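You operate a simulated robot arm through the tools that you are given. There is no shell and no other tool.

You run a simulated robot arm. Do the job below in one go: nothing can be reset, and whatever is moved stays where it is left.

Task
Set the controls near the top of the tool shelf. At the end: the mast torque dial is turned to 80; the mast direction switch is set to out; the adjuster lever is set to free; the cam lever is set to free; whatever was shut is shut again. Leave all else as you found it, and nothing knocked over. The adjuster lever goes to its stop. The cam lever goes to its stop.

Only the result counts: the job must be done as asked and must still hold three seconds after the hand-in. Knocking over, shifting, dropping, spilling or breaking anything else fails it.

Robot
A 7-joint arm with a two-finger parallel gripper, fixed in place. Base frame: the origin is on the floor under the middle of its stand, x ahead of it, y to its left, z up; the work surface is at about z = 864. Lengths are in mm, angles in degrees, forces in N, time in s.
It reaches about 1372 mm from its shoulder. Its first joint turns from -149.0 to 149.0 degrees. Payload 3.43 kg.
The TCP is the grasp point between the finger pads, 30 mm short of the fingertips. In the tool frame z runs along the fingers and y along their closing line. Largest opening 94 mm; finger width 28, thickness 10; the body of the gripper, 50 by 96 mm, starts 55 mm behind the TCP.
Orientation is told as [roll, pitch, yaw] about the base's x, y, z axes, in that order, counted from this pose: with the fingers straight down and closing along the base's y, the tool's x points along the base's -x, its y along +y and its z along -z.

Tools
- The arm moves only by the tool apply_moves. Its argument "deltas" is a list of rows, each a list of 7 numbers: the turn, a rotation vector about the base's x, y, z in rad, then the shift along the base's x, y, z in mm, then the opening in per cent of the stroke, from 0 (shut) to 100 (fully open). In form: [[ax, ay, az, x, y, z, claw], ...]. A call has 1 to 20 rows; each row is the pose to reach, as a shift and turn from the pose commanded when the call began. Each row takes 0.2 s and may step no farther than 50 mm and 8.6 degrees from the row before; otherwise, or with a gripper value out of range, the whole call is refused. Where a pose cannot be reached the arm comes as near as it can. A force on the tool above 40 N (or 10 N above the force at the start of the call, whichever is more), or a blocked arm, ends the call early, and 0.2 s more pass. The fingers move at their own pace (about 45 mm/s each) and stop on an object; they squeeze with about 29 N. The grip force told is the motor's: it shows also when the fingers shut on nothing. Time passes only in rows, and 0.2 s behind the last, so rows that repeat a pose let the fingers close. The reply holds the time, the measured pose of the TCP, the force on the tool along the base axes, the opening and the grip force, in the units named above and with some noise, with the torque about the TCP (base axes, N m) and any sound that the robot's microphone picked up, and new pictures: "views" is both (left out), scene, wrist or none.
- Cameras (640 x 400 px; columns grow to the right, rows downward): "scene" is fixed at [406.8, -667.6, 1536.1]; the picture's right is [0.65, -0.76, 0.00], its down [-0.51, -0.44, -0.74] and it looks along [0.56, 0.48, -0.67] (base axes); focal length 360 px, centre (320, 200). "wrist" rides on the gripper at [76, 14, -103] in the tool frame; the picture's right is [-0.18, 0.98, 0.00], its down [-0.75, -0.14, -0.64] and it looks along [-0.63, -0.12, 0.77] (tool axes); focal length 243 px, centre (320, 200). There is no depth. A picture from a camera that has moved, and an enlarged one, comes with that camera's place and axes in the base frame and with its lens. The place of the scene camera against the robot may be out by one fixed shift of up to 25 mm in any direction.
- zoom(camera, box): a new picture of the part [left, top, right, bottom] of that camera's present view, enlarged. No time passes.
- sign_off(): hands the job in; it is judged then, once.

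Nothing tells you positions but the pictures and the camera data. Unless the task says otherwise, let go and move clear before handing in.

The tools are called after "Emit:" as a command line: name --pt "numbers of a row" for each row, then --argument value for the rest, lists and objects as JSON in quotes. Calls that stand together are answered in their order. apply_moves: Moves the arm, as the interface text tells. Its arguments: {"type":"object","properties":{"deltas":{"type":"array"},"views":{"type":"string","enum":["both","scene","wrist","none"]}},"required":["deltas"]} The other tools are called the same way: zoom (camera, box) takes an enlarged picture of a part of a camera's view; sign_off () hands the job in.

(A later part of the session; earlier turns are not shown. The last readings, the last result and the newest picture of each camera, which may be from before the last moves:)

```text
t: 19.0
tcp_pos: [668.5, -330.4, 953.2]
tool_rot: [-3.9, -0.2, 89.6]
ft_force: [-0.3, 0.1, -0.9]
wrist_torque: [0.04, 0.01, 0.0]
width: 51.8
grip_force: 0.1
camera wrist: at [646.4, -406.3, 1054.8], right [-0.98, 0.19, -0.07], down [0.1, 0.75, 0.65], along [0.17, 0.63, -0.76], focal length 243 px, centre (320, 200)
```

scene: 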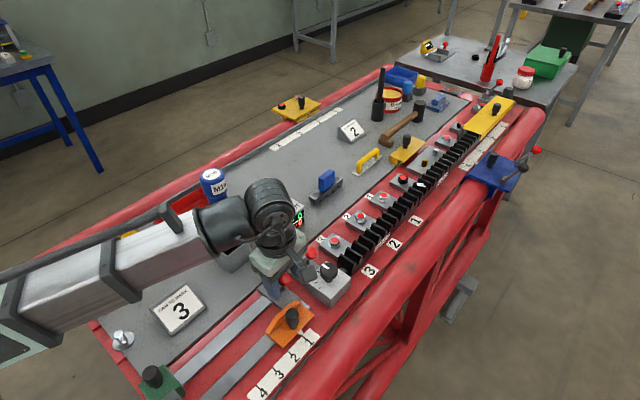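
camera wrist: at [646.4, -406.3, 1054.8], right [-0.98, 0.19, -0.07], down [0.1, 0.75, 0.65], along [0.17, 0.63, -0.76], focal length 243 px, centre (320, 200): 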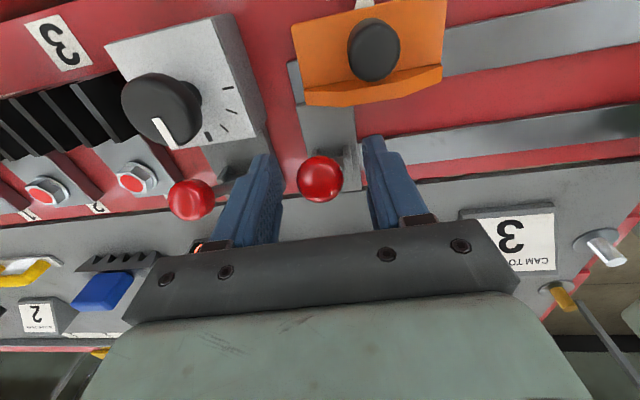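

The L1 ball sits between the fingers. I'll close on it.

Emit:
apply_moves --pt "0 0 0 0 0 0 20" --pt "0 0 0 0 0 0 5" --pt "0 0 0 0 0 0 5" --pt "0 0 0 0 0 0 5" --views "wrist"

```text
t: 20.0
tcp_pos: [668.3, -331.1, 954.0]
tool_rot: [-3.9, -0.2, 89.5]
ft_force: [-5.3, 0.1, -2.8]
wrist_torque: [-0.05, -0.02, -0.01]
width: 24.6
grip_force: 44.9
camera wrist: at [646.0, -406.3, 1054.8], right [-0.98, 0.19, -0.07], down [0.1, 0.75, 0.65], along [0.17, 0.63, -0.76], focal length 243 px, centre (320, 200)
```

wrist: 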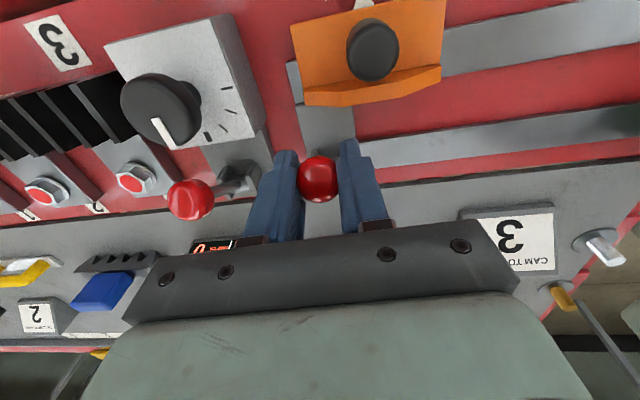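

The ball is gripped. First a small test nudge toward -y to see whether the lever is already at that stop.

Emit:
apply_moves --pt "0 0 0 0 -2 -1 5" --pt "0 0 0 0 -4.4 -2.4 5" --pt "0 0 0 0 -4.4 -2.4 5" --views "none"

```text
t: 20.8
tcp_pos: [668.5, -332.3, 952.4]
tool_rot: [-4.0, -0.5, 89.8]
ft_force: [-4.3, 9.1, 11.5]
wrist_torque: [-0.85, -0.02, -0.11]
width: 25.0
grip_force: 45.0
stopped in row 3: the force on the tool passed its limit at 40 N (the readings are from after the stop); the commanded pose is now the measured one
```

The lever is hard against its -y stop, so "free" must be at the other end (+y). I'll swing the lever along its arc toward +y.

Emit:
apply_moves --pt "0 0 0 0 1.2 1.6 5" --pt "0 0 0 0 5 3.5 5" --pt "0 0 0 0 9.3 5.3 5" --pt "0 0 0 0 13.4 6.5 5" --pt "0 0 0 0 17.6 7.6 5" --pt "0 0 0 0 21.9 8.3 5" --pt "0 0 0 0 26.2 8.9 5" --pt "0 0 0 0 30.5 9.0 5" --pt "0 0 0 0 34.8 8.9 5" --pt "0 0 0 0 39 8.3 5" --pt "0 0 0 0 43.4 7.6 5" --pt "0 0 0 0 43.4 7.6 5"

```text
t: 23.4
tcp_pos: [668.8, -291.9, 959.6]
tool_rot: [-4.1, -0.2, 89.7]
ft_force: [-1.6, -15.5, 31.9]
wrist_torque: [-1.48, 0.08, -0.14]
width: 25.0
grip_force: 44.7
camera wrist: at [646.0, -366.9, 1060.6], right [-0.98, 0.19, -0.07], down [0.1, 0.75, 0.65], along [0.18, 0.63, -0.75], focal length 243 px, centre (320, 200)
```

scene: 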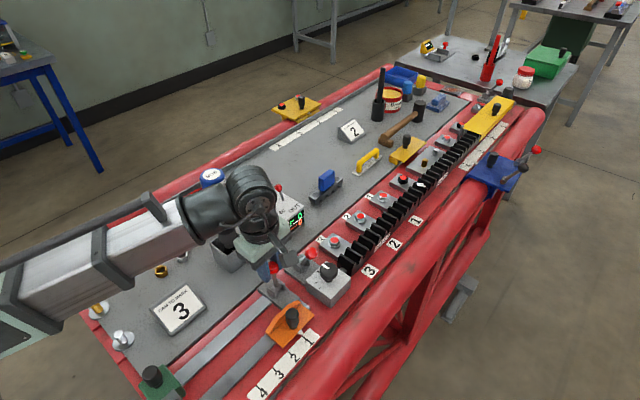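
wrist: 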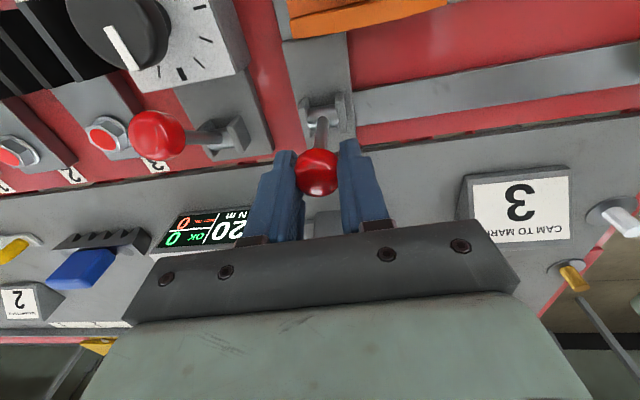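

The lever is following (about +10° now) with some friction. I'll continue along the arc, slightly higher to ease the push along the rod, until it meets its stop.

Emit:
apply_moves --pt "0 0 0 0 0 3 5" --pt "0 0 0 0 2.1 3 5" --pt "0 0 0 0 4.2 2.5 5" --pt "0 0 0 0 6.3 2 5" --pt "0 0 0 0 8.3 1.2 5" --pt "0 0 0 0 10.3 0.3 5" --pt "0 0 0 0 12.3 -0.7 5" --pt "0 0 0 0 14.3 -1.7 5" --pt "0 0 0 0 16.2 -2.7 5"

```text
t: 25.4
tcp_pos: [668.2, -273.9, 957.9]
tool_rot: [-4.1, -0.4, 89.8]
ft_force: [-14.3, -8.8, 32.9]
wrist_torque: [-1.47, 0.19, -0.18]
width: 25.1
grip_force: 44.9
camera wrist: at [646.1, -349.8, 1059.1], right [-0.98, 0.19, -0.07], down [0.1, 0.75, 0.65], along [0.17, 0.63, -0.75], focal length 243 px, centre (320, 200)
```

scene: 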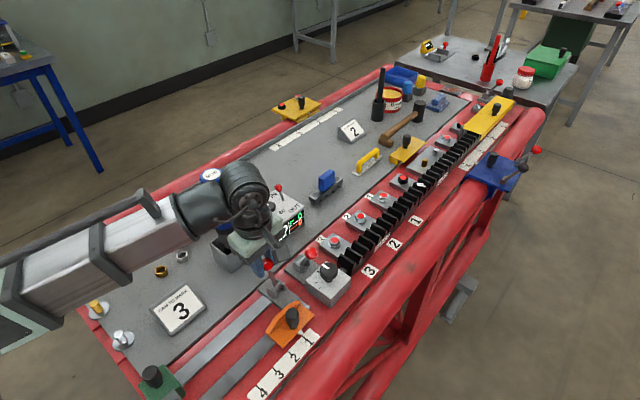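
wrist: 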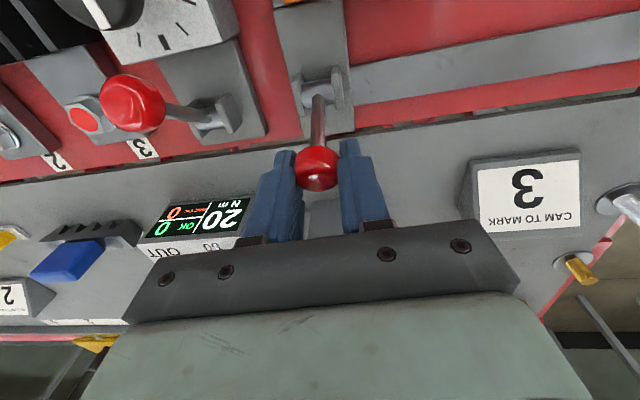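

The ball has shifted a little in the pads (twist friction of the grip resists), with the lever now near +20 to +27°. I'll open the fingers and see where the lever sits.

Emit:
apply_moves --pt "0 0 0 0 0 0 30" --pt "0 0 0 0 0 0 50" --pt "0 0 0 0 0 0 50" --pt "0 0 0 0 0 0 50"

Emit:
zoom --camera "wrist" --box '[240, 40, 400, 240]'

Emit:
zoom --camera "scene" --box '[240, 230, 330, 310]'

```text
t: 26.4
tcp_pos: [669.5, -273.8, 957.2]
tool_rot: [-4.0, -0.4, 89.8]
ft_force: [-0.4, 0.3, -0.4]
wrist_torque: [0.02, -0.04, -0.05]
width: 47.2
grip_force: 0.1
camera wrist: at [647.3, -350.0, 1057.5], right [-0.98, 0.19, -0.07], down [0.1, 0.75, 0.66], along [0.17, 0.64, -0.75], focal length 243 px, centre (320, 200)
```

scene: 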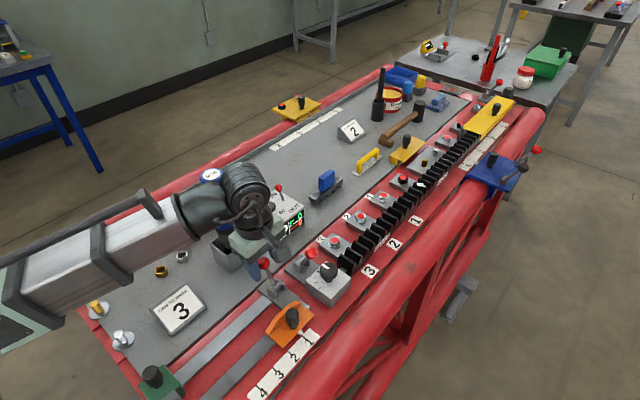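
wrist: 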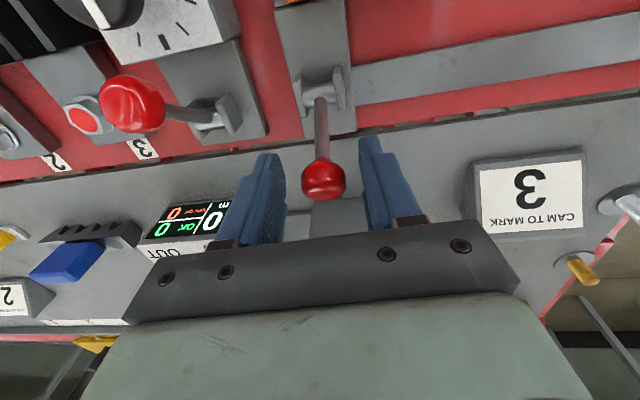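

```text
2.00 times, centred on (320, 140) of wrist
camera zoom: at [647.3, -350.0, 1057.5], right [-0.98, 0.19, -0.07], down [0.1, 0.75, 0.66], along [0.17, 0.64, -0.75], focal length 485 px, centre (320, 320)
```

zoom: 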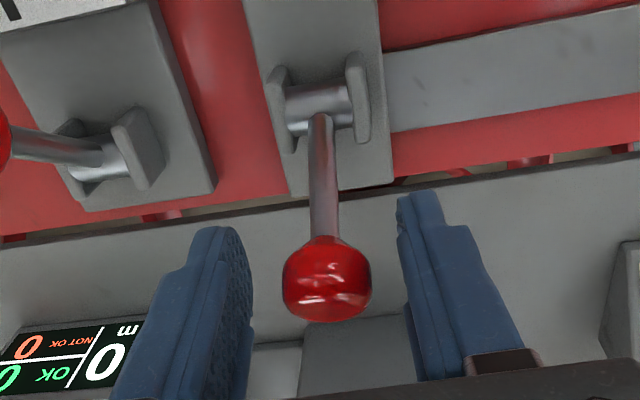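

```text
5.00 times, centred on (285, 270) of scene
camera zoom: at [406.8, -667.6, 1536.1], right [0.65, -0.76, 0.0], down [-0.51, -0.44, -0.74], along [0.56, 0.48, -0.67], focal length 1800 px, centre (495, -150)
```

zoom: 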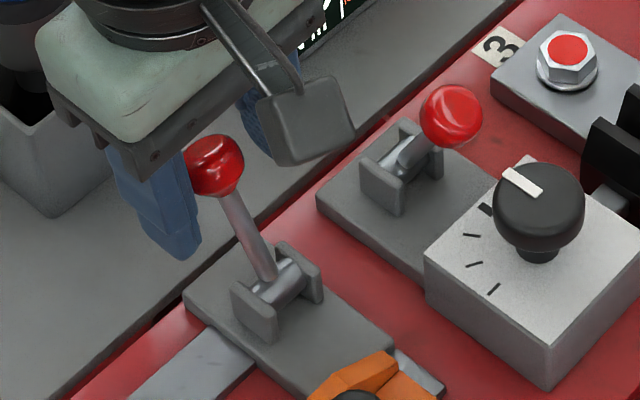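

The lever swung a bit further on release, to about +30°. I'll re-centre on the ball, re-grip and nudge further to confirm it is on its stop.

Emit:
apply_moves --pt "0 0 0 0 3 -3 50" --pt "0 0 0 0 6 -6 50" --pt "0 0 0 0 6 -6 30" --pt "0 0 0 0 6 -6 10" --pt "0 0 0 0 6 -6 5" --pt "0 0 0 0 6 -6 5" --views "wrist"

```text
t: 27.8
tcp_pos: [668.0, -268.3, 950.0]
tool_rot: [-4.0, -0.4, 89.8]
ft_force: [-4.1, -0.3, 0.4]
wrist_torque: [-0.05, 0.05, 0.07]
width: 25.0
grip_force: 45.1
camera wrist: at [646.4, -344.0, 1050.7], right [-0.98, 0.19, -0.07], down [0.1, 0.75, 0.66], along [0.17, 0.64, -0.75], focal length 243 px, centre (320, 200)
```

wrist: 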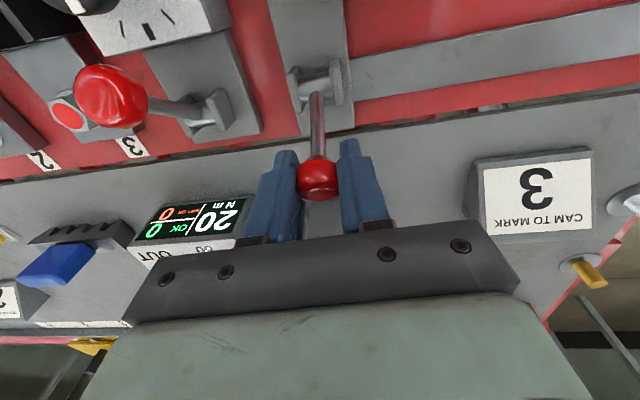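

Gripped without side load. Now a small nudge further toward +y along the arc.

Emit:
apply_moves --pt "0 0 0 0 2 -1.2 5" --pt "0 0 0 0 4.2 -2.6 5" --pt "0 0 0 0 4.2 -2.6 5" --views "none"

```text
t: 28.5
tcp_pos: [668.7, -267.5, 949.4]
tool_rot: [-4.0, 0.1, 89.5]
ft_force: [-6.2, -4.7, 6.1]
wrist_torque: [0.79, -0.03, 0.15]
width: 24.9
grip_force: 45.1
stopped in row 3: the force on the tool passed its limit at 42 N (the readings are from after the stop); the commanded pose is now the measured one
```

L1 is firmly on its +y stop. I'll release, rise straight up, and move over to L2's ball at about (749, -328).

Emit:
apply_moves --pt "0 0 0 0 0 0 30" --pt "0 0 0 0 0 0 55" --pt "0 0 0 0 0 0 55" --pt "0 0 0 0 0 10 55" --pt "0 0 0 0 0 28 55" --pt "0 0 0 0 0 50 55" --pt "0 0 0 0 0 72 55" --pt "0 0 0 6 -5 88 55" --pt "0 0 0 20 -15 92 55" --pt "0 0 0 38 -29 92 55" --pt "0 0 0 56 -43 92 55" --pt "0 0 0 71 -54 92 55" --pt "0 0 0 79 -60 92 55" --pt "0 0 0 80.5 -61 92 55" --pt "0 0 0 80.5 -61 92 55"

```text
t: 31.7
tcp_pos: [752.1, -328.7, 1041.7]
tool_rot: [-4.1, 0.0, 89.6]
ft_force: [0.0, 0.1, -0.1]
wrist_torque: [0.02, 0.0, 0.01]
width: 51.7
grip_force: 0.1
camera wrist: at [727.9, -403.0, 1142.3], right [-0.98, 0.19, -0.07], down [0.1, 0.75, 0.65], along [0.18, 0.63, -0.76], focal length 243 px, centre (320, 200)
```

scene: 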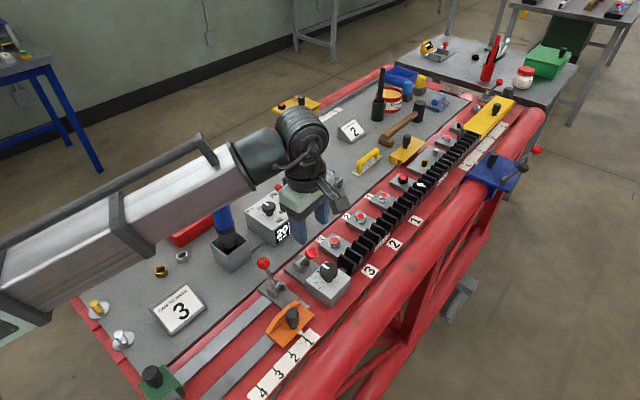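
wrist: 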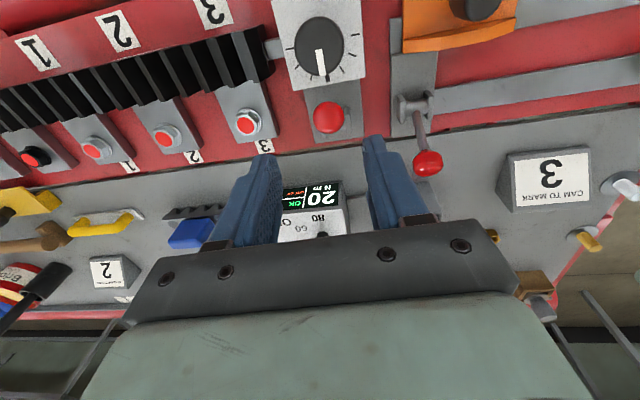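

L1 stays in place. L2's ball checks out at (750.5, -327, 946); I'll descend on it and grip.

Emit:
apply_moves --pt "0 0 0 -0.8 0.6 -10 55" --pt "0 0 0 -1.6 1.2 -25 55" --pt "0 0 0 -1.6 1.2 -42 55" --pt "0 0 0 -1.6 1.2 -58 55" --pt "0 0 0 -1.6 1.2 -72 55" --pt "0 0 0 -1.6 1.2 -82 55" --pt "0 0 0 -1.6 1.2 -87.5 55" --pt "0 0 0 -1.6 1.2 -87.5 55" --pt "0 0 0 -1.6 1.2 -87.5 25" --pt "0 0 0 -1.6 1.2 -87.5 5" --pt "0 0 0 -1.6 1.2 -87.5 5" --pt "0 0 0 -1.6 1.2 -87.5 5"

```text
t: 34.3
tcp_pos: [749.5, -326.4, 951.6]
tool_rot: [-4.2, 0.0, 89.6]
ft_force: [5.1, 1.3, -0.4]
wrist_torque: [-0.04, -0.1, 0.02]
width: 24.6
grip_force: 45.0
camera wrist: at [726.9, -401.9, 1053.0], right [-0.98, 0.19, -0.07], down [0.1, 0.75, 0.65], along [0.18, 0.63, -0.76], focal length 243 px, centre (320, 200)
```

scene: 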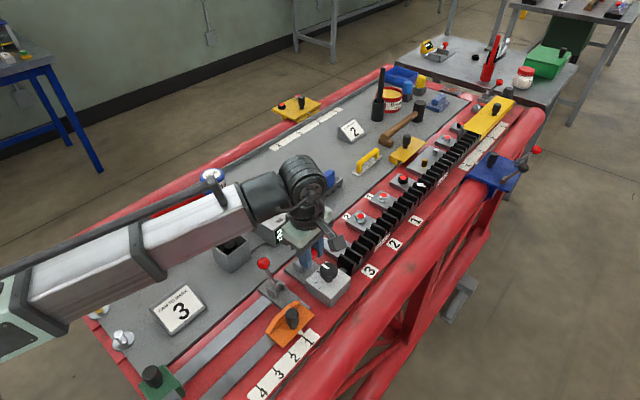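
wrist: 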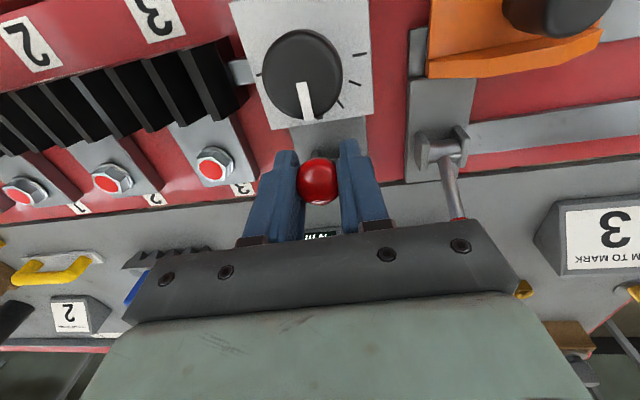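

L2's ball is gripped. Before swinging it toward +y I want to check the forearm's clearance to the tall blue tool.

Emit:
zoom --camera "scene" --box '[0, 140, 360, 365]'

Emit:
zoom --camera "scene" --box '[180, 140, 340, 260]'

```text
1.78 times, centred on (180, 252) of scene
camera zoom: at [406.8, -667.6, 1536.1], right [0.65, -0.76, 0.0], down [-0.51, -0.44, -0.74], along [0.56, 0.48, -0.67], focal length 640 px, centre (569, 107)
```

zoom: 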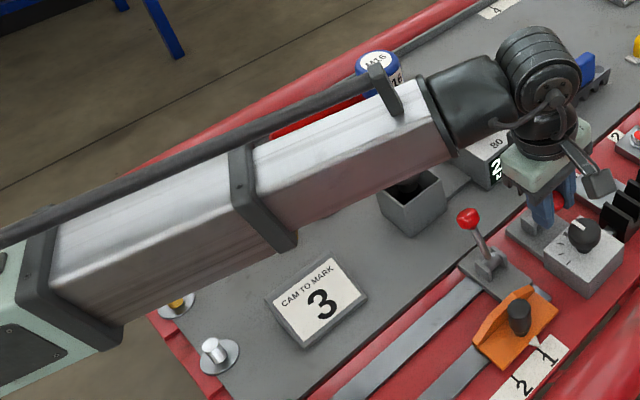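

```text
3.33 times, centred on (260, 200) of scene
camera zoom: at [406.8, -667.6, 1536.1], right [0.65, -0.76, 0.0], down [-0.51, -0.44, -0.74], along [0.56, 0.48, -0.67], focal length 1200 px, centre (520, 200)
```

zoom: 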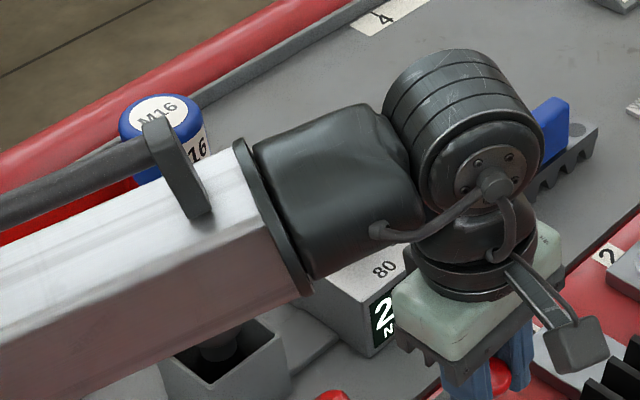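

The forearm runs nearly along -x (elbow out toward -y), so it clears the blue tool by a good margin here. I'll swing L2 along its arc toward +y.

Emit:
apply_moves --pt "0 0 0 0 3.8 2.0 5" --pt "0 0 0 0 8.1 4.2 5" --pt "0 0 0 0 12.2 5.6 5" --pt "0 0 0 0 16.4 7.0 5" --pt "0 0 0 0 20.7 8.0 5" --pt "0 0 0 0 25.0 8.8 5" --pt "0 0 0 0 29.3 9.2 5" --pt "0 0 0 0 33.6 9.3 5" --pt "0 0 0 0 37.9 9.2 5" --pt "0 0 0 0 42.2 8.8 5" --pt "0 0 0 0 42.2 8.8 5"

```text
t: 36.7
tcp_pos: [750.8, -285.6, 962.0]
tool_rot: [-4.5, 0.2, 89.6]
ft_force: [18.1, -15.9, 16.5]
wrist_torque: [-1.43, 0.12, 0.01]
width: 25.0
grip_force: 44.9
camera wrist: at [726.4, -360.4, 1063.9], right [-0.98, 0.19, -0.08], down [0.1, 0.75, 0.65], along [0.18, 0.63, -0.76], focal length 243 px, centre (320, 200)
```

scene: 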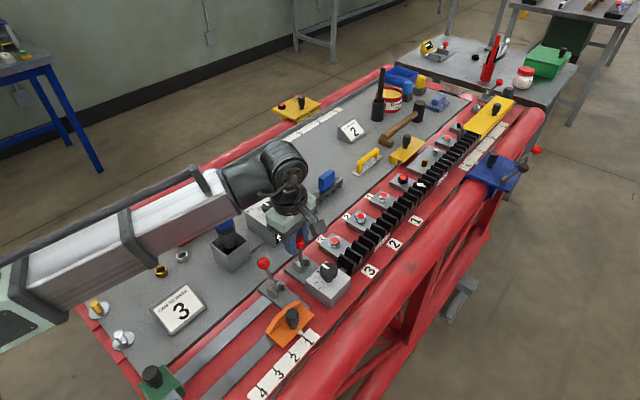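
wrist: 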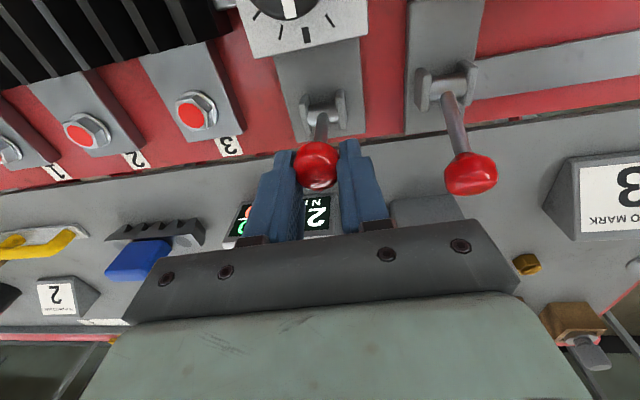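

L2 is past vertical. I'll continue toward its +y end.

Emit:
apply_moves --pt "0 0 0 1 2.1 0 5" --pt "0 0 0 1 4.2 -0.3 5" --pt "0 0 0 1 6.3 -0.8 5" --pt "0 0 0 1 8.3 -1.5 5" --pt "0 0 0 1 10.3 -2.3 5" --pt "0 0 0 1 12.3 -3.3 5" --pt "0 0 0 1 12.3 -3.3 5" --views "none"

```text
t: 38.3
tcp_pos: [749.8, -271.1, 960.0]
tool_rot: [-4.4, 0.1, 89.6]
ft_force: [18.1, -10.8, 30.3]
wrist_torque: [-1.58, -0.01, 0.07]
width: 25.6
grip_force: 45.3
```

Now I'll release and look at where L2 settles.

Emit:
apply_moves --pt "0 0 0 0 0 0 30" --pt "0 0 0 0 0 0 50" --pt "0 0 0 0 0 0 50" --pt "0 0 0 0 0 0 50" --views "wrist"

```text
t: 39.3
tcp_pos: [748.3, -269.9, 959.0]
tool_rot: [-4.1, 0.1, 89.5]
ft_force: [0.2, -0.4, -0.5]
wrist_torque: [-0.03, 0.03, 0.04]
width: 47.2
grip_force: 0.0
camera wrist: at [725.7, -347.1, 1060.3], right [-0.98, 0.19, -0.07], down [0.1, 0.75, 0.65], along [0.18, 0.63, -0.76], focal length 243 px, centre (320, 200)
```

wrist: 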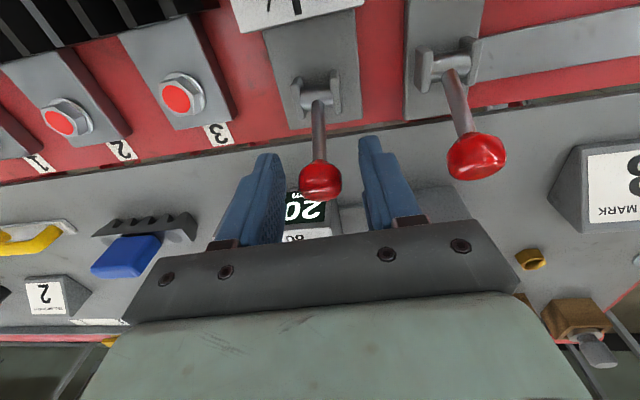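

It behaved like L1. I'll re-centre on the ball, re-grip and nudge to confirm the stop.

Emit:
apply_moves --pt "0 0 0 0 3 -4 50" --pt "0 0 0 0 5 -8 50" --pt "0 0 0 0 5 -8 30" --pt "0 0 0 0 5 -8 10" --pt "0 0 0 0 5 -8 5" --pt "0 0 0 0 5 -8 5" --views "none"

Emit:
apply_moves --pt "0 0 0 0 2 -1.2 5" --pt "0 0 0 0 4.2 -2.6 5" --pt "0 0 0 0 6.4 -4 5" --views "wrist"

```text
t: 40.7
tcp_pos: [749.6, -266.4, 949.8]
tool_rot: [-4.1, -0.1, 89.5]
ft_force: [-2.4, 1.8, -3.3]
wrist_torque: [0.16, -0.07, -0.02]
width: 25.2
grip_force: 45.4
```

```text
t: 41.5
tcp_pos: [748.9, -265.9, 950.9]
tool_rot: [-4.2, 0.7, 89.2]
ft_force: [-4.2, -9.3, 6.3]
wrist_torque: [0.98, -0.03, -0.03]
width: 24.9
grip_force: 44.8
stopped in row 3: the force on the tool passed its limit at 43 N (the readings are from after the stop); the commanded pose is now the measured one
camera wrist: at [726.3, -340.0, 1052.8], right [-0.98, 0.2, -0.08], down [0.1, 0.76, 0.64], along [0.18, 0.62, -0.76], focal length 243 px, centre (320, 200)
```

wrist: 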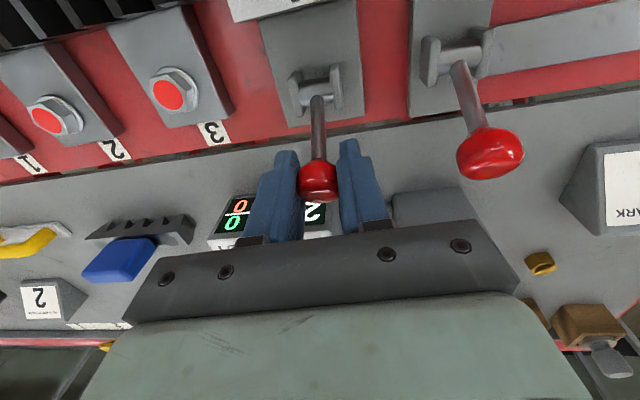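

Both levers are now on their +y (free) stops. I'll release L2, rise, and move over toward the mast box at a height where the forearm stays well above the blue tool.

Emit:
apply_moves --pt "0 0 0 0 0 0 30" --pt "0 0 0 0 0 0 55" --pt "0 0 0 0 0 0 55" --pt "0 0 0 0 0 10 55" --pt "0 0 0 0 0 28 55" --pt "0 0 0 0 0 50 55" --pt "0 0 0 0 0 75 55" --pt "0 0 0 0 0 98 55" --pt "0 0 0 3 6 115 55" --pt "0 0 0 10 20 125 55" --pt "0 0 0 18 40 130 55" --pt "0 0 0 27 60 130 55" --pt "0 0 0 35 80 130 55" --pt "0 0 0 41 95 130 55" --pt "0 0 0 44 104 130 55" --pt "0 0 0 44 106 130 55" --pt "0 0 0 44 106 130 55"

```text
t: 45.1
tcp_pos: [794.9, -158.3, 1080.2]
tool_rot: [-4.3, 0.5, 89.2]
ft_force: [0.7, -0.3, 0.8]
wrist_torque: [-0.01, 0.01, -0.01]
width: 51.6
grip_force: 0.0
camera wrist: at [770.7, -233.2, 1182.4], right [-0.98, 0.2, -0.08], down [0.1, 0.76, 0.64], along [0.18, 0.62, -0.76], focal length 243 px, centre (320, 200)
```

scene: 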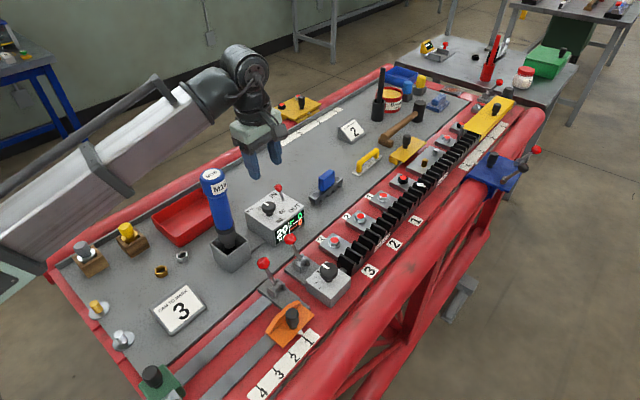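
wrist: 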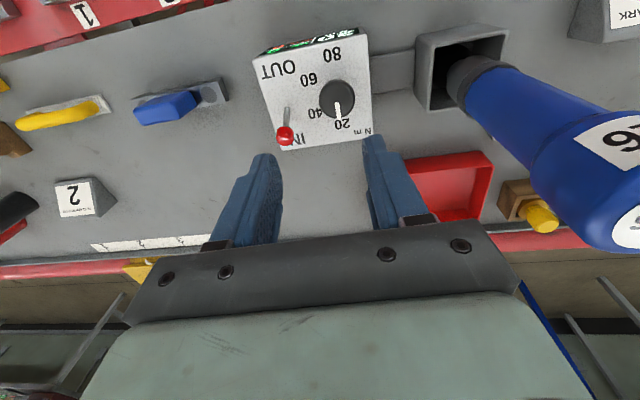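

Excellent view: the box shows 20/40/60/80 on the dial, pointer at 20, and the toggle leaning to IN. I'll zoom to locate the knob and toggle exactly.

Emit:
zoom --camera "wrist" --box '[240, 20, 400, 160]'

Emit:
zoom --camera "scene" --box '[240, 175, 310, 250]'

Emit:
zoom --camera "scene" --box '[0, 30, 290, 280]'

Emit:
zoom --camera "wrist" --box '[400, 0, 640, 270]'

```text
2.86 times, centred on (320, 90) of wrist
camera zoom: at [770.7, -233.2, 1182.4], right [-0.98, 0.2, -0.08], down [0.1, 0.76, 0.64], along [0.18, 0.62, -0.76], focal length 693 px, centre (320, 514)
```

zoom: 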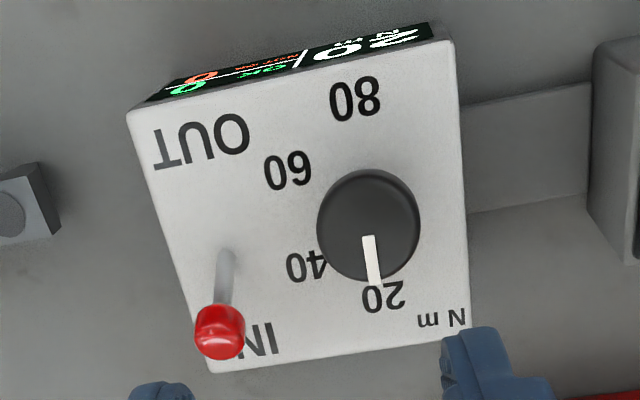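

```text
5.33 times, centred on (275, 212) of scene
camera zoom: at [406.8, -667.6, 1536.1], right [0.65, -0.76, 0.0], down [-0.51, -0.44, -0.74], along [0.56, 0.48, -0.67], focal length 1920 px, centre (560, 133)
```

zoom: 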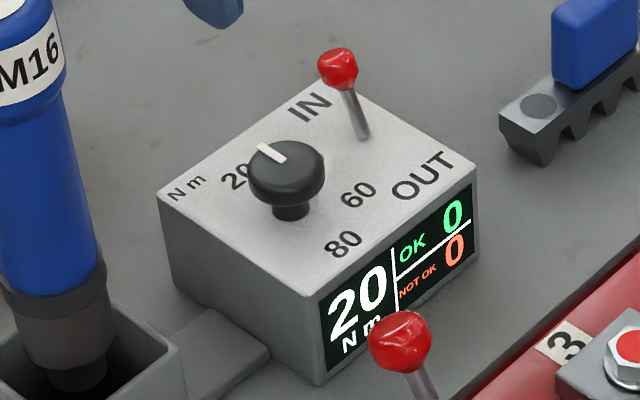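

```text
1.60 times, centred on (145, 155) of scene
camera zoom: at [406.8, -667.6, 1536.1], right [0.65, -0.76, 0.0], down [-0.51, -0.44, -0.74], along [0.56, 0.48, -0.67], focal length 576 px, centre (600, 272)
```

zoom: 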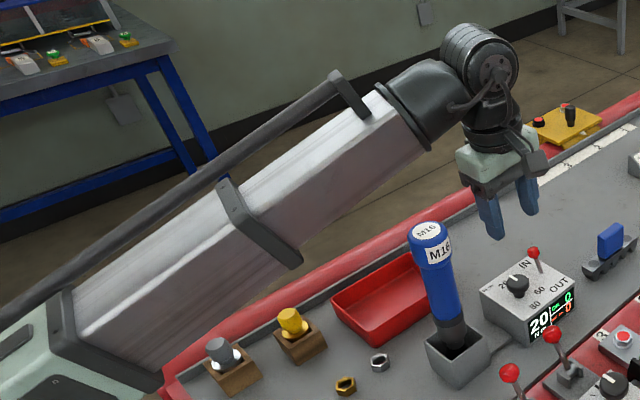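

```text
1.48 times, centred on (520, 135) of wrist
camera zoom: at [770.7, -233.2, 1182.4], right [-0.98, 0.2, -0.08], down [0.1, 0.76, 0.64], along [0.18, 0.62, -0.76], focal length 359 px, centre (24, 296)
```

zoom: 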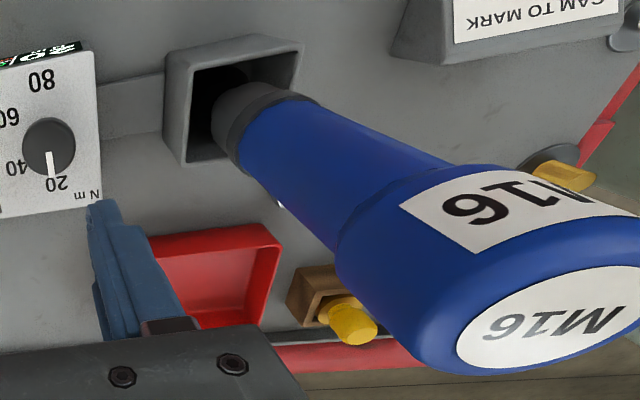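

Now it's clear the "forearm" is a telescopic boom pivoting near z≈1000, so with a vertical hand on the knob it would touch the blue tool (top ≈ 1115 at (671, -156)). I'll lean the hand so the wrist sits toward +y, which swings the boom sideways clear of the tool.

Emit:
apply_moves --pt "-0.02 0.004 0 0 2 0 50" --pt "-0.06 0.012 0 -1 6 -2 48" --pt "-0.1 0.02 0 -2 11 -5 48" --pt "-0.15 0.03 0 -4 17 -8 48" --pt "-0.2 0.04 0 -5 23 -11 48" --pt "-0.25 0.05 0 -6 29 -14 48" --pt "-0.3 0.06 0 -7 34 -16 48" --pt "-0.34 0.068 0 -8 38 -18 48" --pt "-0.38 0.074 0 -9 41 -20 48" --pt "-0.401 0.078 0 -9 43 -20 48" --pt "-0.401 0.078 0 -9 43 -20 48"

```text
t: 47.5
tcp_pos: [786.3, -116.9, 1060.3]
tool_rot: [0.1, 23.7, 90.3]
ft_force: [-0.3, 0.2, -0.1]
wrist_torque: [0.01, 0.03, 0.01]
width: 45.0
grip_force: 0.0
camera wrist: at [771.6, -144.1, 1184.8], right [-0.98, 0.17, -0.07], down [0.14, 0.95, 0.29], along [0.12, 0.27, -0.96], focal length 243 px, centre (320, 200)
```

scene: 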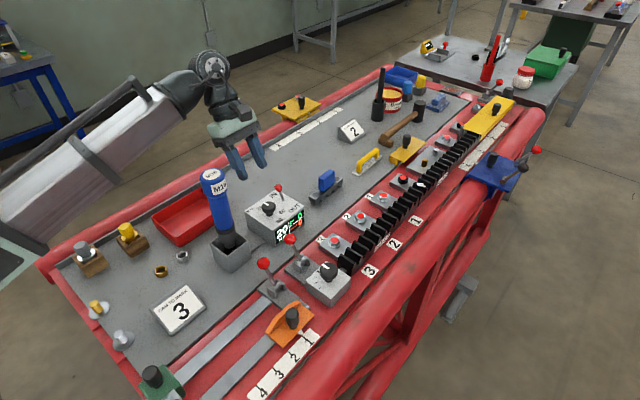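
wrist: 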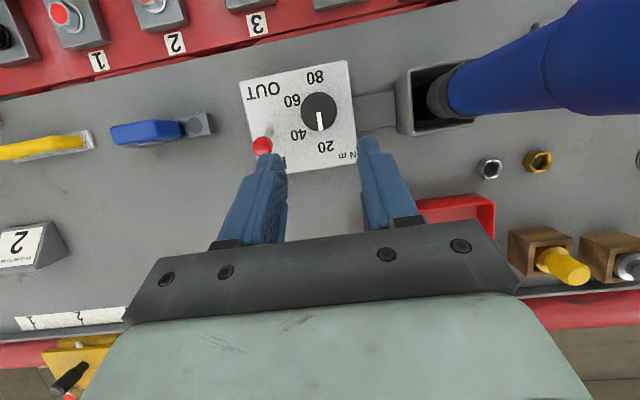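

The boom is now well clear of the blue tool, and the camera confirms the knob axis at (786, -161). I'll yaw another 30° and go to a pre-grasp point above the knob.

Emit:
apply_moves --pt "0 0 0.04 -1 -1 -3 48" --pt "0 0 0.12 -4 -4 -9 48" --pt "0 0 0.2 -6.5 -6.5 -16 48" --pt "0 0 0.28 -9 -9 -24 48" --pt "0 0 0.36 -11.5 -11.5 -31 48" --pt "0 0 0.44 -14 -14 -37 48" --pt "0 0 0.5 -15.5 -15.7 -41 48" --pt "0 0 0.524 -16.2 -16.3 -43 48" --pt "0 0 0.524 -16.2 -16.3 -43 48"

```text
t: 49.5
tcp_pos: [770.5, -132.6, 1017.9]
tool_rot: [0.1, 23.5, 120.3]
ft_force: [0.0, -0.9, 0.0]
wrist_torque: [0.02, 0.01, 0.01]
width: 45.2
grip_force: 0.0
camera wrist: at [771.6, -163.4, 1141.6], right [-0.93, -0.35, -0.07], down [-0.36, 0.89, 0.29], along [-0.04, 0.29, -0.96], focal length 243 px, centre (320, 200)
```

scene: 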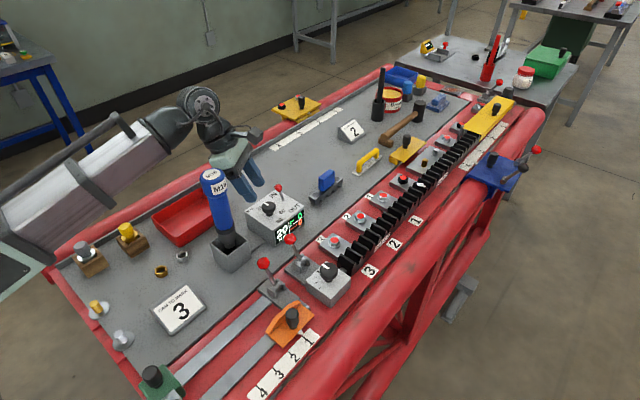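
wrist: 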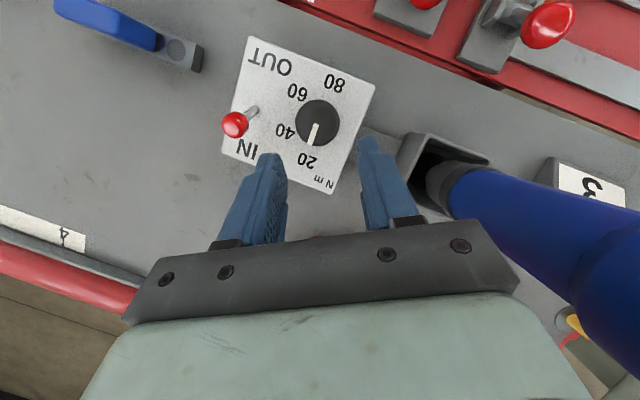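

The knob is lined up between the fingers. I'll descend along the finger axis onto the knob.

Emit:
apply_moves --pt "0 0 0 1.5 -2.5 -6.5 48" --pt "0 0 0 3.5 -6 -16 48" --pt "0 0 0 5.5 -9.5 -25 48" --pt "0 0 0 7.5 -13 -34 48" --pt "0 0 0 9 -16 -41.5 48" --pt "0 0 0 10 -18 -46 48" --pt "0 0 0 11 -19.4 -50 48" --pt "0 0 0 11 -19.4 -50 48"

Emit:
zoom --camera "wrist" --box '[220, 20, 420, 220]'

Emit:
zoom --camera "scene" --box '[200, 150, 320, 250]'

```text
t: 51.4
tcp_pos: [779.7, -151.9, 967.2]
tool_rot: [0.1, 23.6, 120.4]
ft_force: [0.1, 0.3, -0.4]
wrist_torque: [0.03, -0.04, -0.01]
width: 45.1
grip_force: 0.0
camera wrist: at [781.4, -182.9, 1091.3], right [-0.93, -0.35, -0.07], down [-0.35, 0.89, 0.29], along [-0.04, 0.29, -0.96], focal length 243 px, centre (320, 200)
```

scene: 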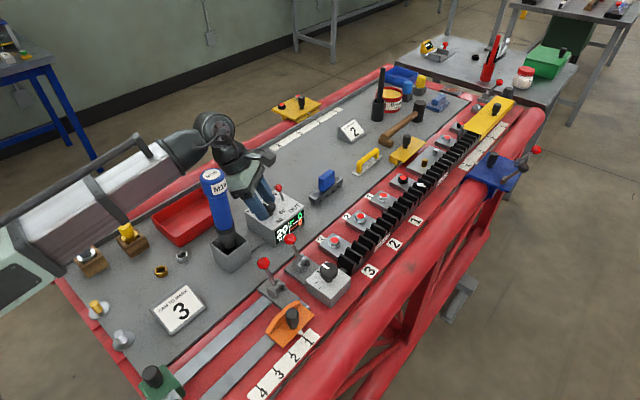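
wrist: 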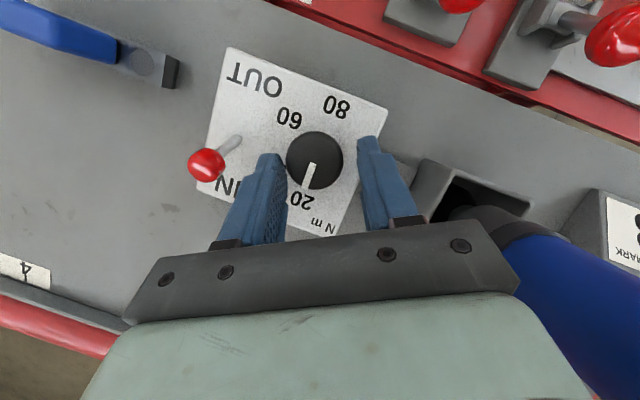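

```text
2.00 times, centred on (320, 120) of wrist
camera zoom: at [781.4, -182.9, 1091.3], right [-0.93, -0.35, -0.07], down [-0.35, 0.89, 0.29], along [-0.04, 0.29, -0.96], focal length 485 px, centre (320, 360)
```

zoom: 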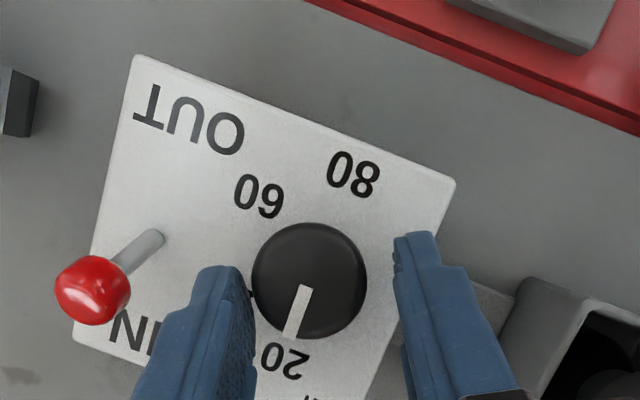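

```text
4.00 times, centred on (260, 200) of scene
camera zoom: at [406.8, -667.6, 1536.1], right [0.65, -0.76, 0.0], down [-0.51, -0.44, -0.74], along [0.56, 0.48, -0.67], focal length 1440 px, centre (560, 200)
```

zoom: 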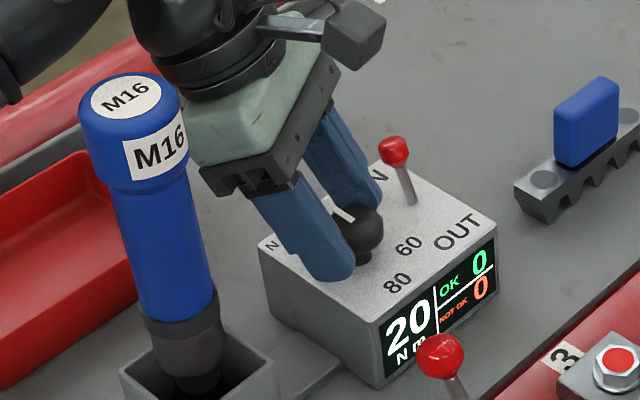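

The knob is slightly nearer one finger; I'll shift about 3 mm in +x to centre it and then close.

Emit:
apply_moves --pt "0 0 0 1.5 0 0 48" --pt "0 0 0 3 0 0 48" --pt "0 0 0 3 0 0 38" --pt "0 0 0 3 0 0 20" --pt "0 0 0 3 0 0 10" --pt "0 0 0 3 0 0 10" --views "wrist"

```text
t: 52.8
tcp_pos: [782.6, -152.3, 967.5]
tool_rot: [0.1, 23.6, 120.3]
ft_force: [-0.6, -0.4, -0.4]
wrist_torque: [-0.07, 0.01, -0.06]
width: 33.3
grip_force: 45.7
camera wrist: at [784.4, -183.1, 1091.3], right [-0.93, -0.35, -0.07], down [-0.35, 0.89, 0.29], along [-0.04, 0.29, -0.96], focal length 243 px, centre (320, 200)
```

wrist: 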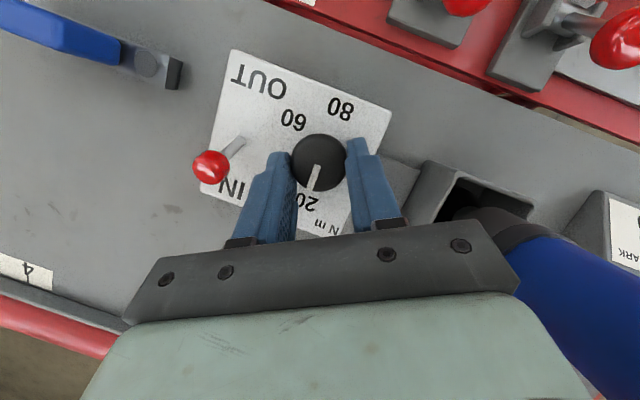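

The knob is gripped squarely. I'll turn it 60° clockwise about its axis, keeping the TCP on its small circle.

Emit:
apply_moves --pt "0 0 -0.0436 0.4 0.22 0 10" --pt "0 0 -0.1309 1.2 0.6 0 10" --pt "0 0 -0.2182 2.07 0.9 0 10" --pt "0 0 -0.3054 2.95 1.14 0 10" --pt "0 0 -0.3927 3.84 1.29 0 10" --pt "0 0 -0.48 4.74 1.37 0 10" --pt "0 0 -0.5672 5.65 1.37 0 10" --pt "0 0 -0.6545 6.56 1.29 0 10" --pt "0 0 -0.7418 7.45 1.14 0 10" --pt "0 0 -0.829 8.33 0.9 0 10" --pt "0 0 -0.9163 9.2 0.6 0 10" --pt "0 0 -1.0036 10 0.22 0 10" --pt "0 0 -1.0472 10.4 0 0 10" --pt "0 0 -1.0472 10.4 0 0 10"

Emit:
zoom --camera "scene" --box '[220, 160, 320, 250]'

Emit:
zoom --camera "wrist" --box '[220, 20, 420, 220]'

```text
t: 55.8
tcp_pos: [792.8, -152.8, 967.6]
tool_rot: [0.1, 23.6, 60.1]
ft_force: [-6.2, -2.5, -19.6]
wrist_torque: [-0.16, 0.1, -0.08]
width: 33.2
grip_force: 45.1
camera wrist: at [766.1, -169.1, 1091.5], right [-0.77, 0.64, -0.07], down [0.59, 0.75, 0.29], along [0.24, 0.18, -0.96], focal length 243 px, centre (320, 200)
```

scene: 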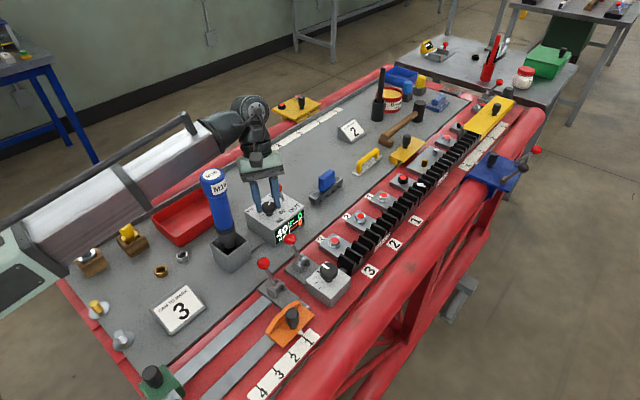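
wrist: 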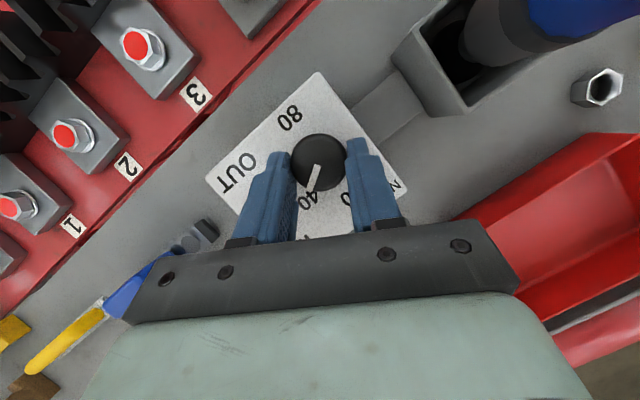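

```text
4.44 times, centred on (270, 205) of scene
camera zoom: at [406.8, -667.6, 1536.1], right [0.65, -0.76, 0.0], down [-0.51, -0.44, -0.74], along [0.56, 0.48, -0.67], focal length 1600 px, centre (542, 178)
```

zoom: 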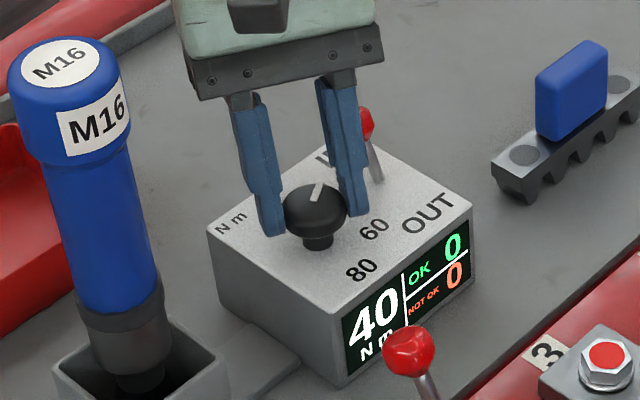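

```text
2.00 times, centred on (320, 120) of wrist
camera zoom: at [766.1, -169.1, 1091.5], right [-0.77, 0.64, -0.07], down [0.59, 0.75, 0.29], along [0.24, 0.18, -0.96], focal length 485 px, centre (320, 360)
```

zoom: 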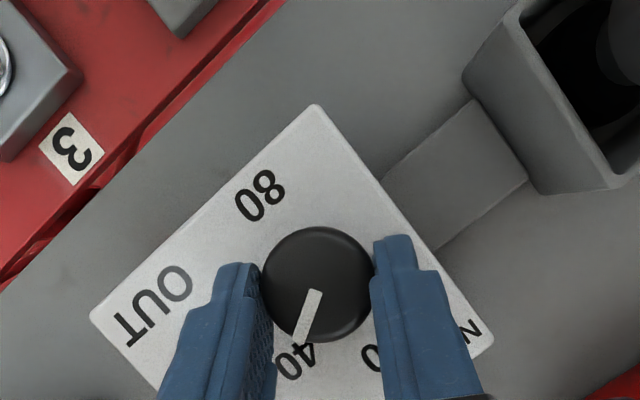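

The display reads 40, so the knob follows. I'll open, rotate back to 120° around the knob, and re-grip for the next stroke.

Emit:
apply_moves --pt "0 0 0 0 0 0 30" --pt "0 0 0 0 0 0 48" --pt "0 0 0 0 0 0 48" --pt "0 0 0 0 0 0 48" --views "none"

```text
t: 56.8
tcp_pos: [792.7, -151.1, 968.3]
tool_rot: [0.0, 23.6, 60.2]
ft_force: [0.4, -0.8, -0.4]
wrist_torque: [0.0, -0.03, 0.01]
width: 45.3
grip_force: 0.1
```

Force is zero after release. Rotating back to start the second stroke.

Emit:
apply_moves --pt "0 0 0.0436 -0.4 0.22 0 48" --pt "0 0 0.1309 -1.2 0.6 0 48" --pt "0 0 0.2182 -2.07 0.9 0 48" --pt "0 0 0.3054 -2.95 1.14 0 48" --pt "0 0 0.3927 -3.84 1.29 0 48" --pt "0 0 0.48 -4.74 1.37 0 48" --pt "0 0 0.5672 -5.65 1.37 0 48" --pt "0 0 0.6545 -6.56 1.29 0 48" --pt "0 0 0.7418 -7.45 1.14 0 48" --pt "0 0 0.829 -8.33 0.9 0 48" --pt "0 0 0.9163 -9.2 0.6 0 48" --pt "0 0 1.0036 -10 0.22 0 48" --pt "0 0 1.0472 -10.4 0 0 48" --pt "0 0 1.0472 -10.4 0 0 48"

Emit:
zoom --camera "wrist" --box '[220, 20, 420, 220]'

```text
t: 59.8
tcp_pos: [781.9, -150.9, 970.0]
tool_rot: [0.1, 23.6, 120.3]
ft_force: [-0.1, 0.6, 0.3]
wrist_torque: [0.01, 0.0, -0.01]
width: 45.0
grip_force: 0.0
camera wrist: at [784.6, -182.8, 1092.7], right [-0.93, -0.35, -0.07], down [-0.36, 0.89, 0.29], along [-0.04, 0.29, -0.96], focal length 243 px, centre (320, 200)
```

scene: 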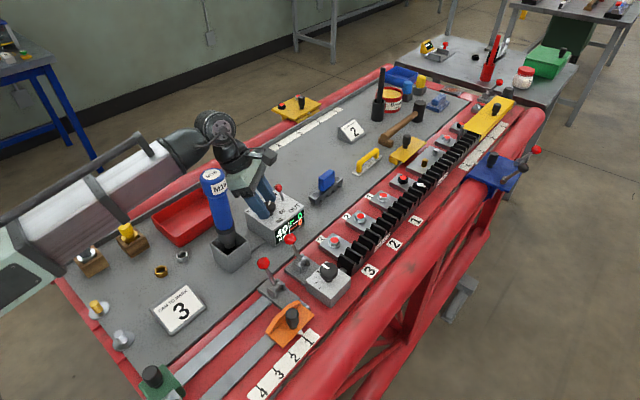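
wrist: 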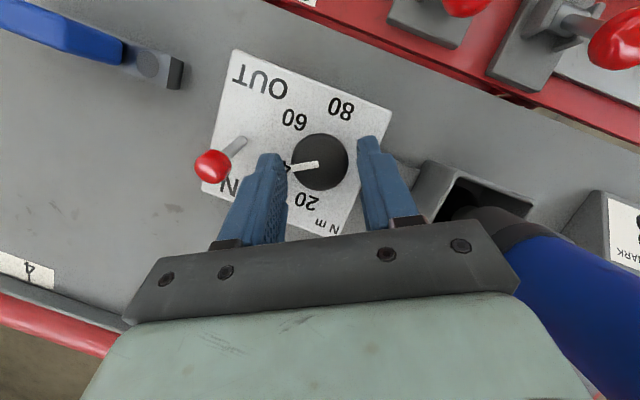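

```text
2.00 times, centred on (320, 120) of wrist
camera zoom: at [784.6, -182.8, 1092.7], right [-0.93, -0.35, -0.07], down [-0.36, 0.89, 0.29], along [-0.04, 0.29, -0.96], focal length 485 px, centre (320, 360)
```

zoom: 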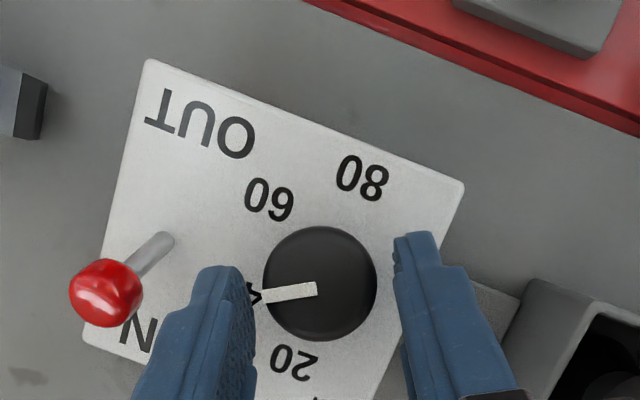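

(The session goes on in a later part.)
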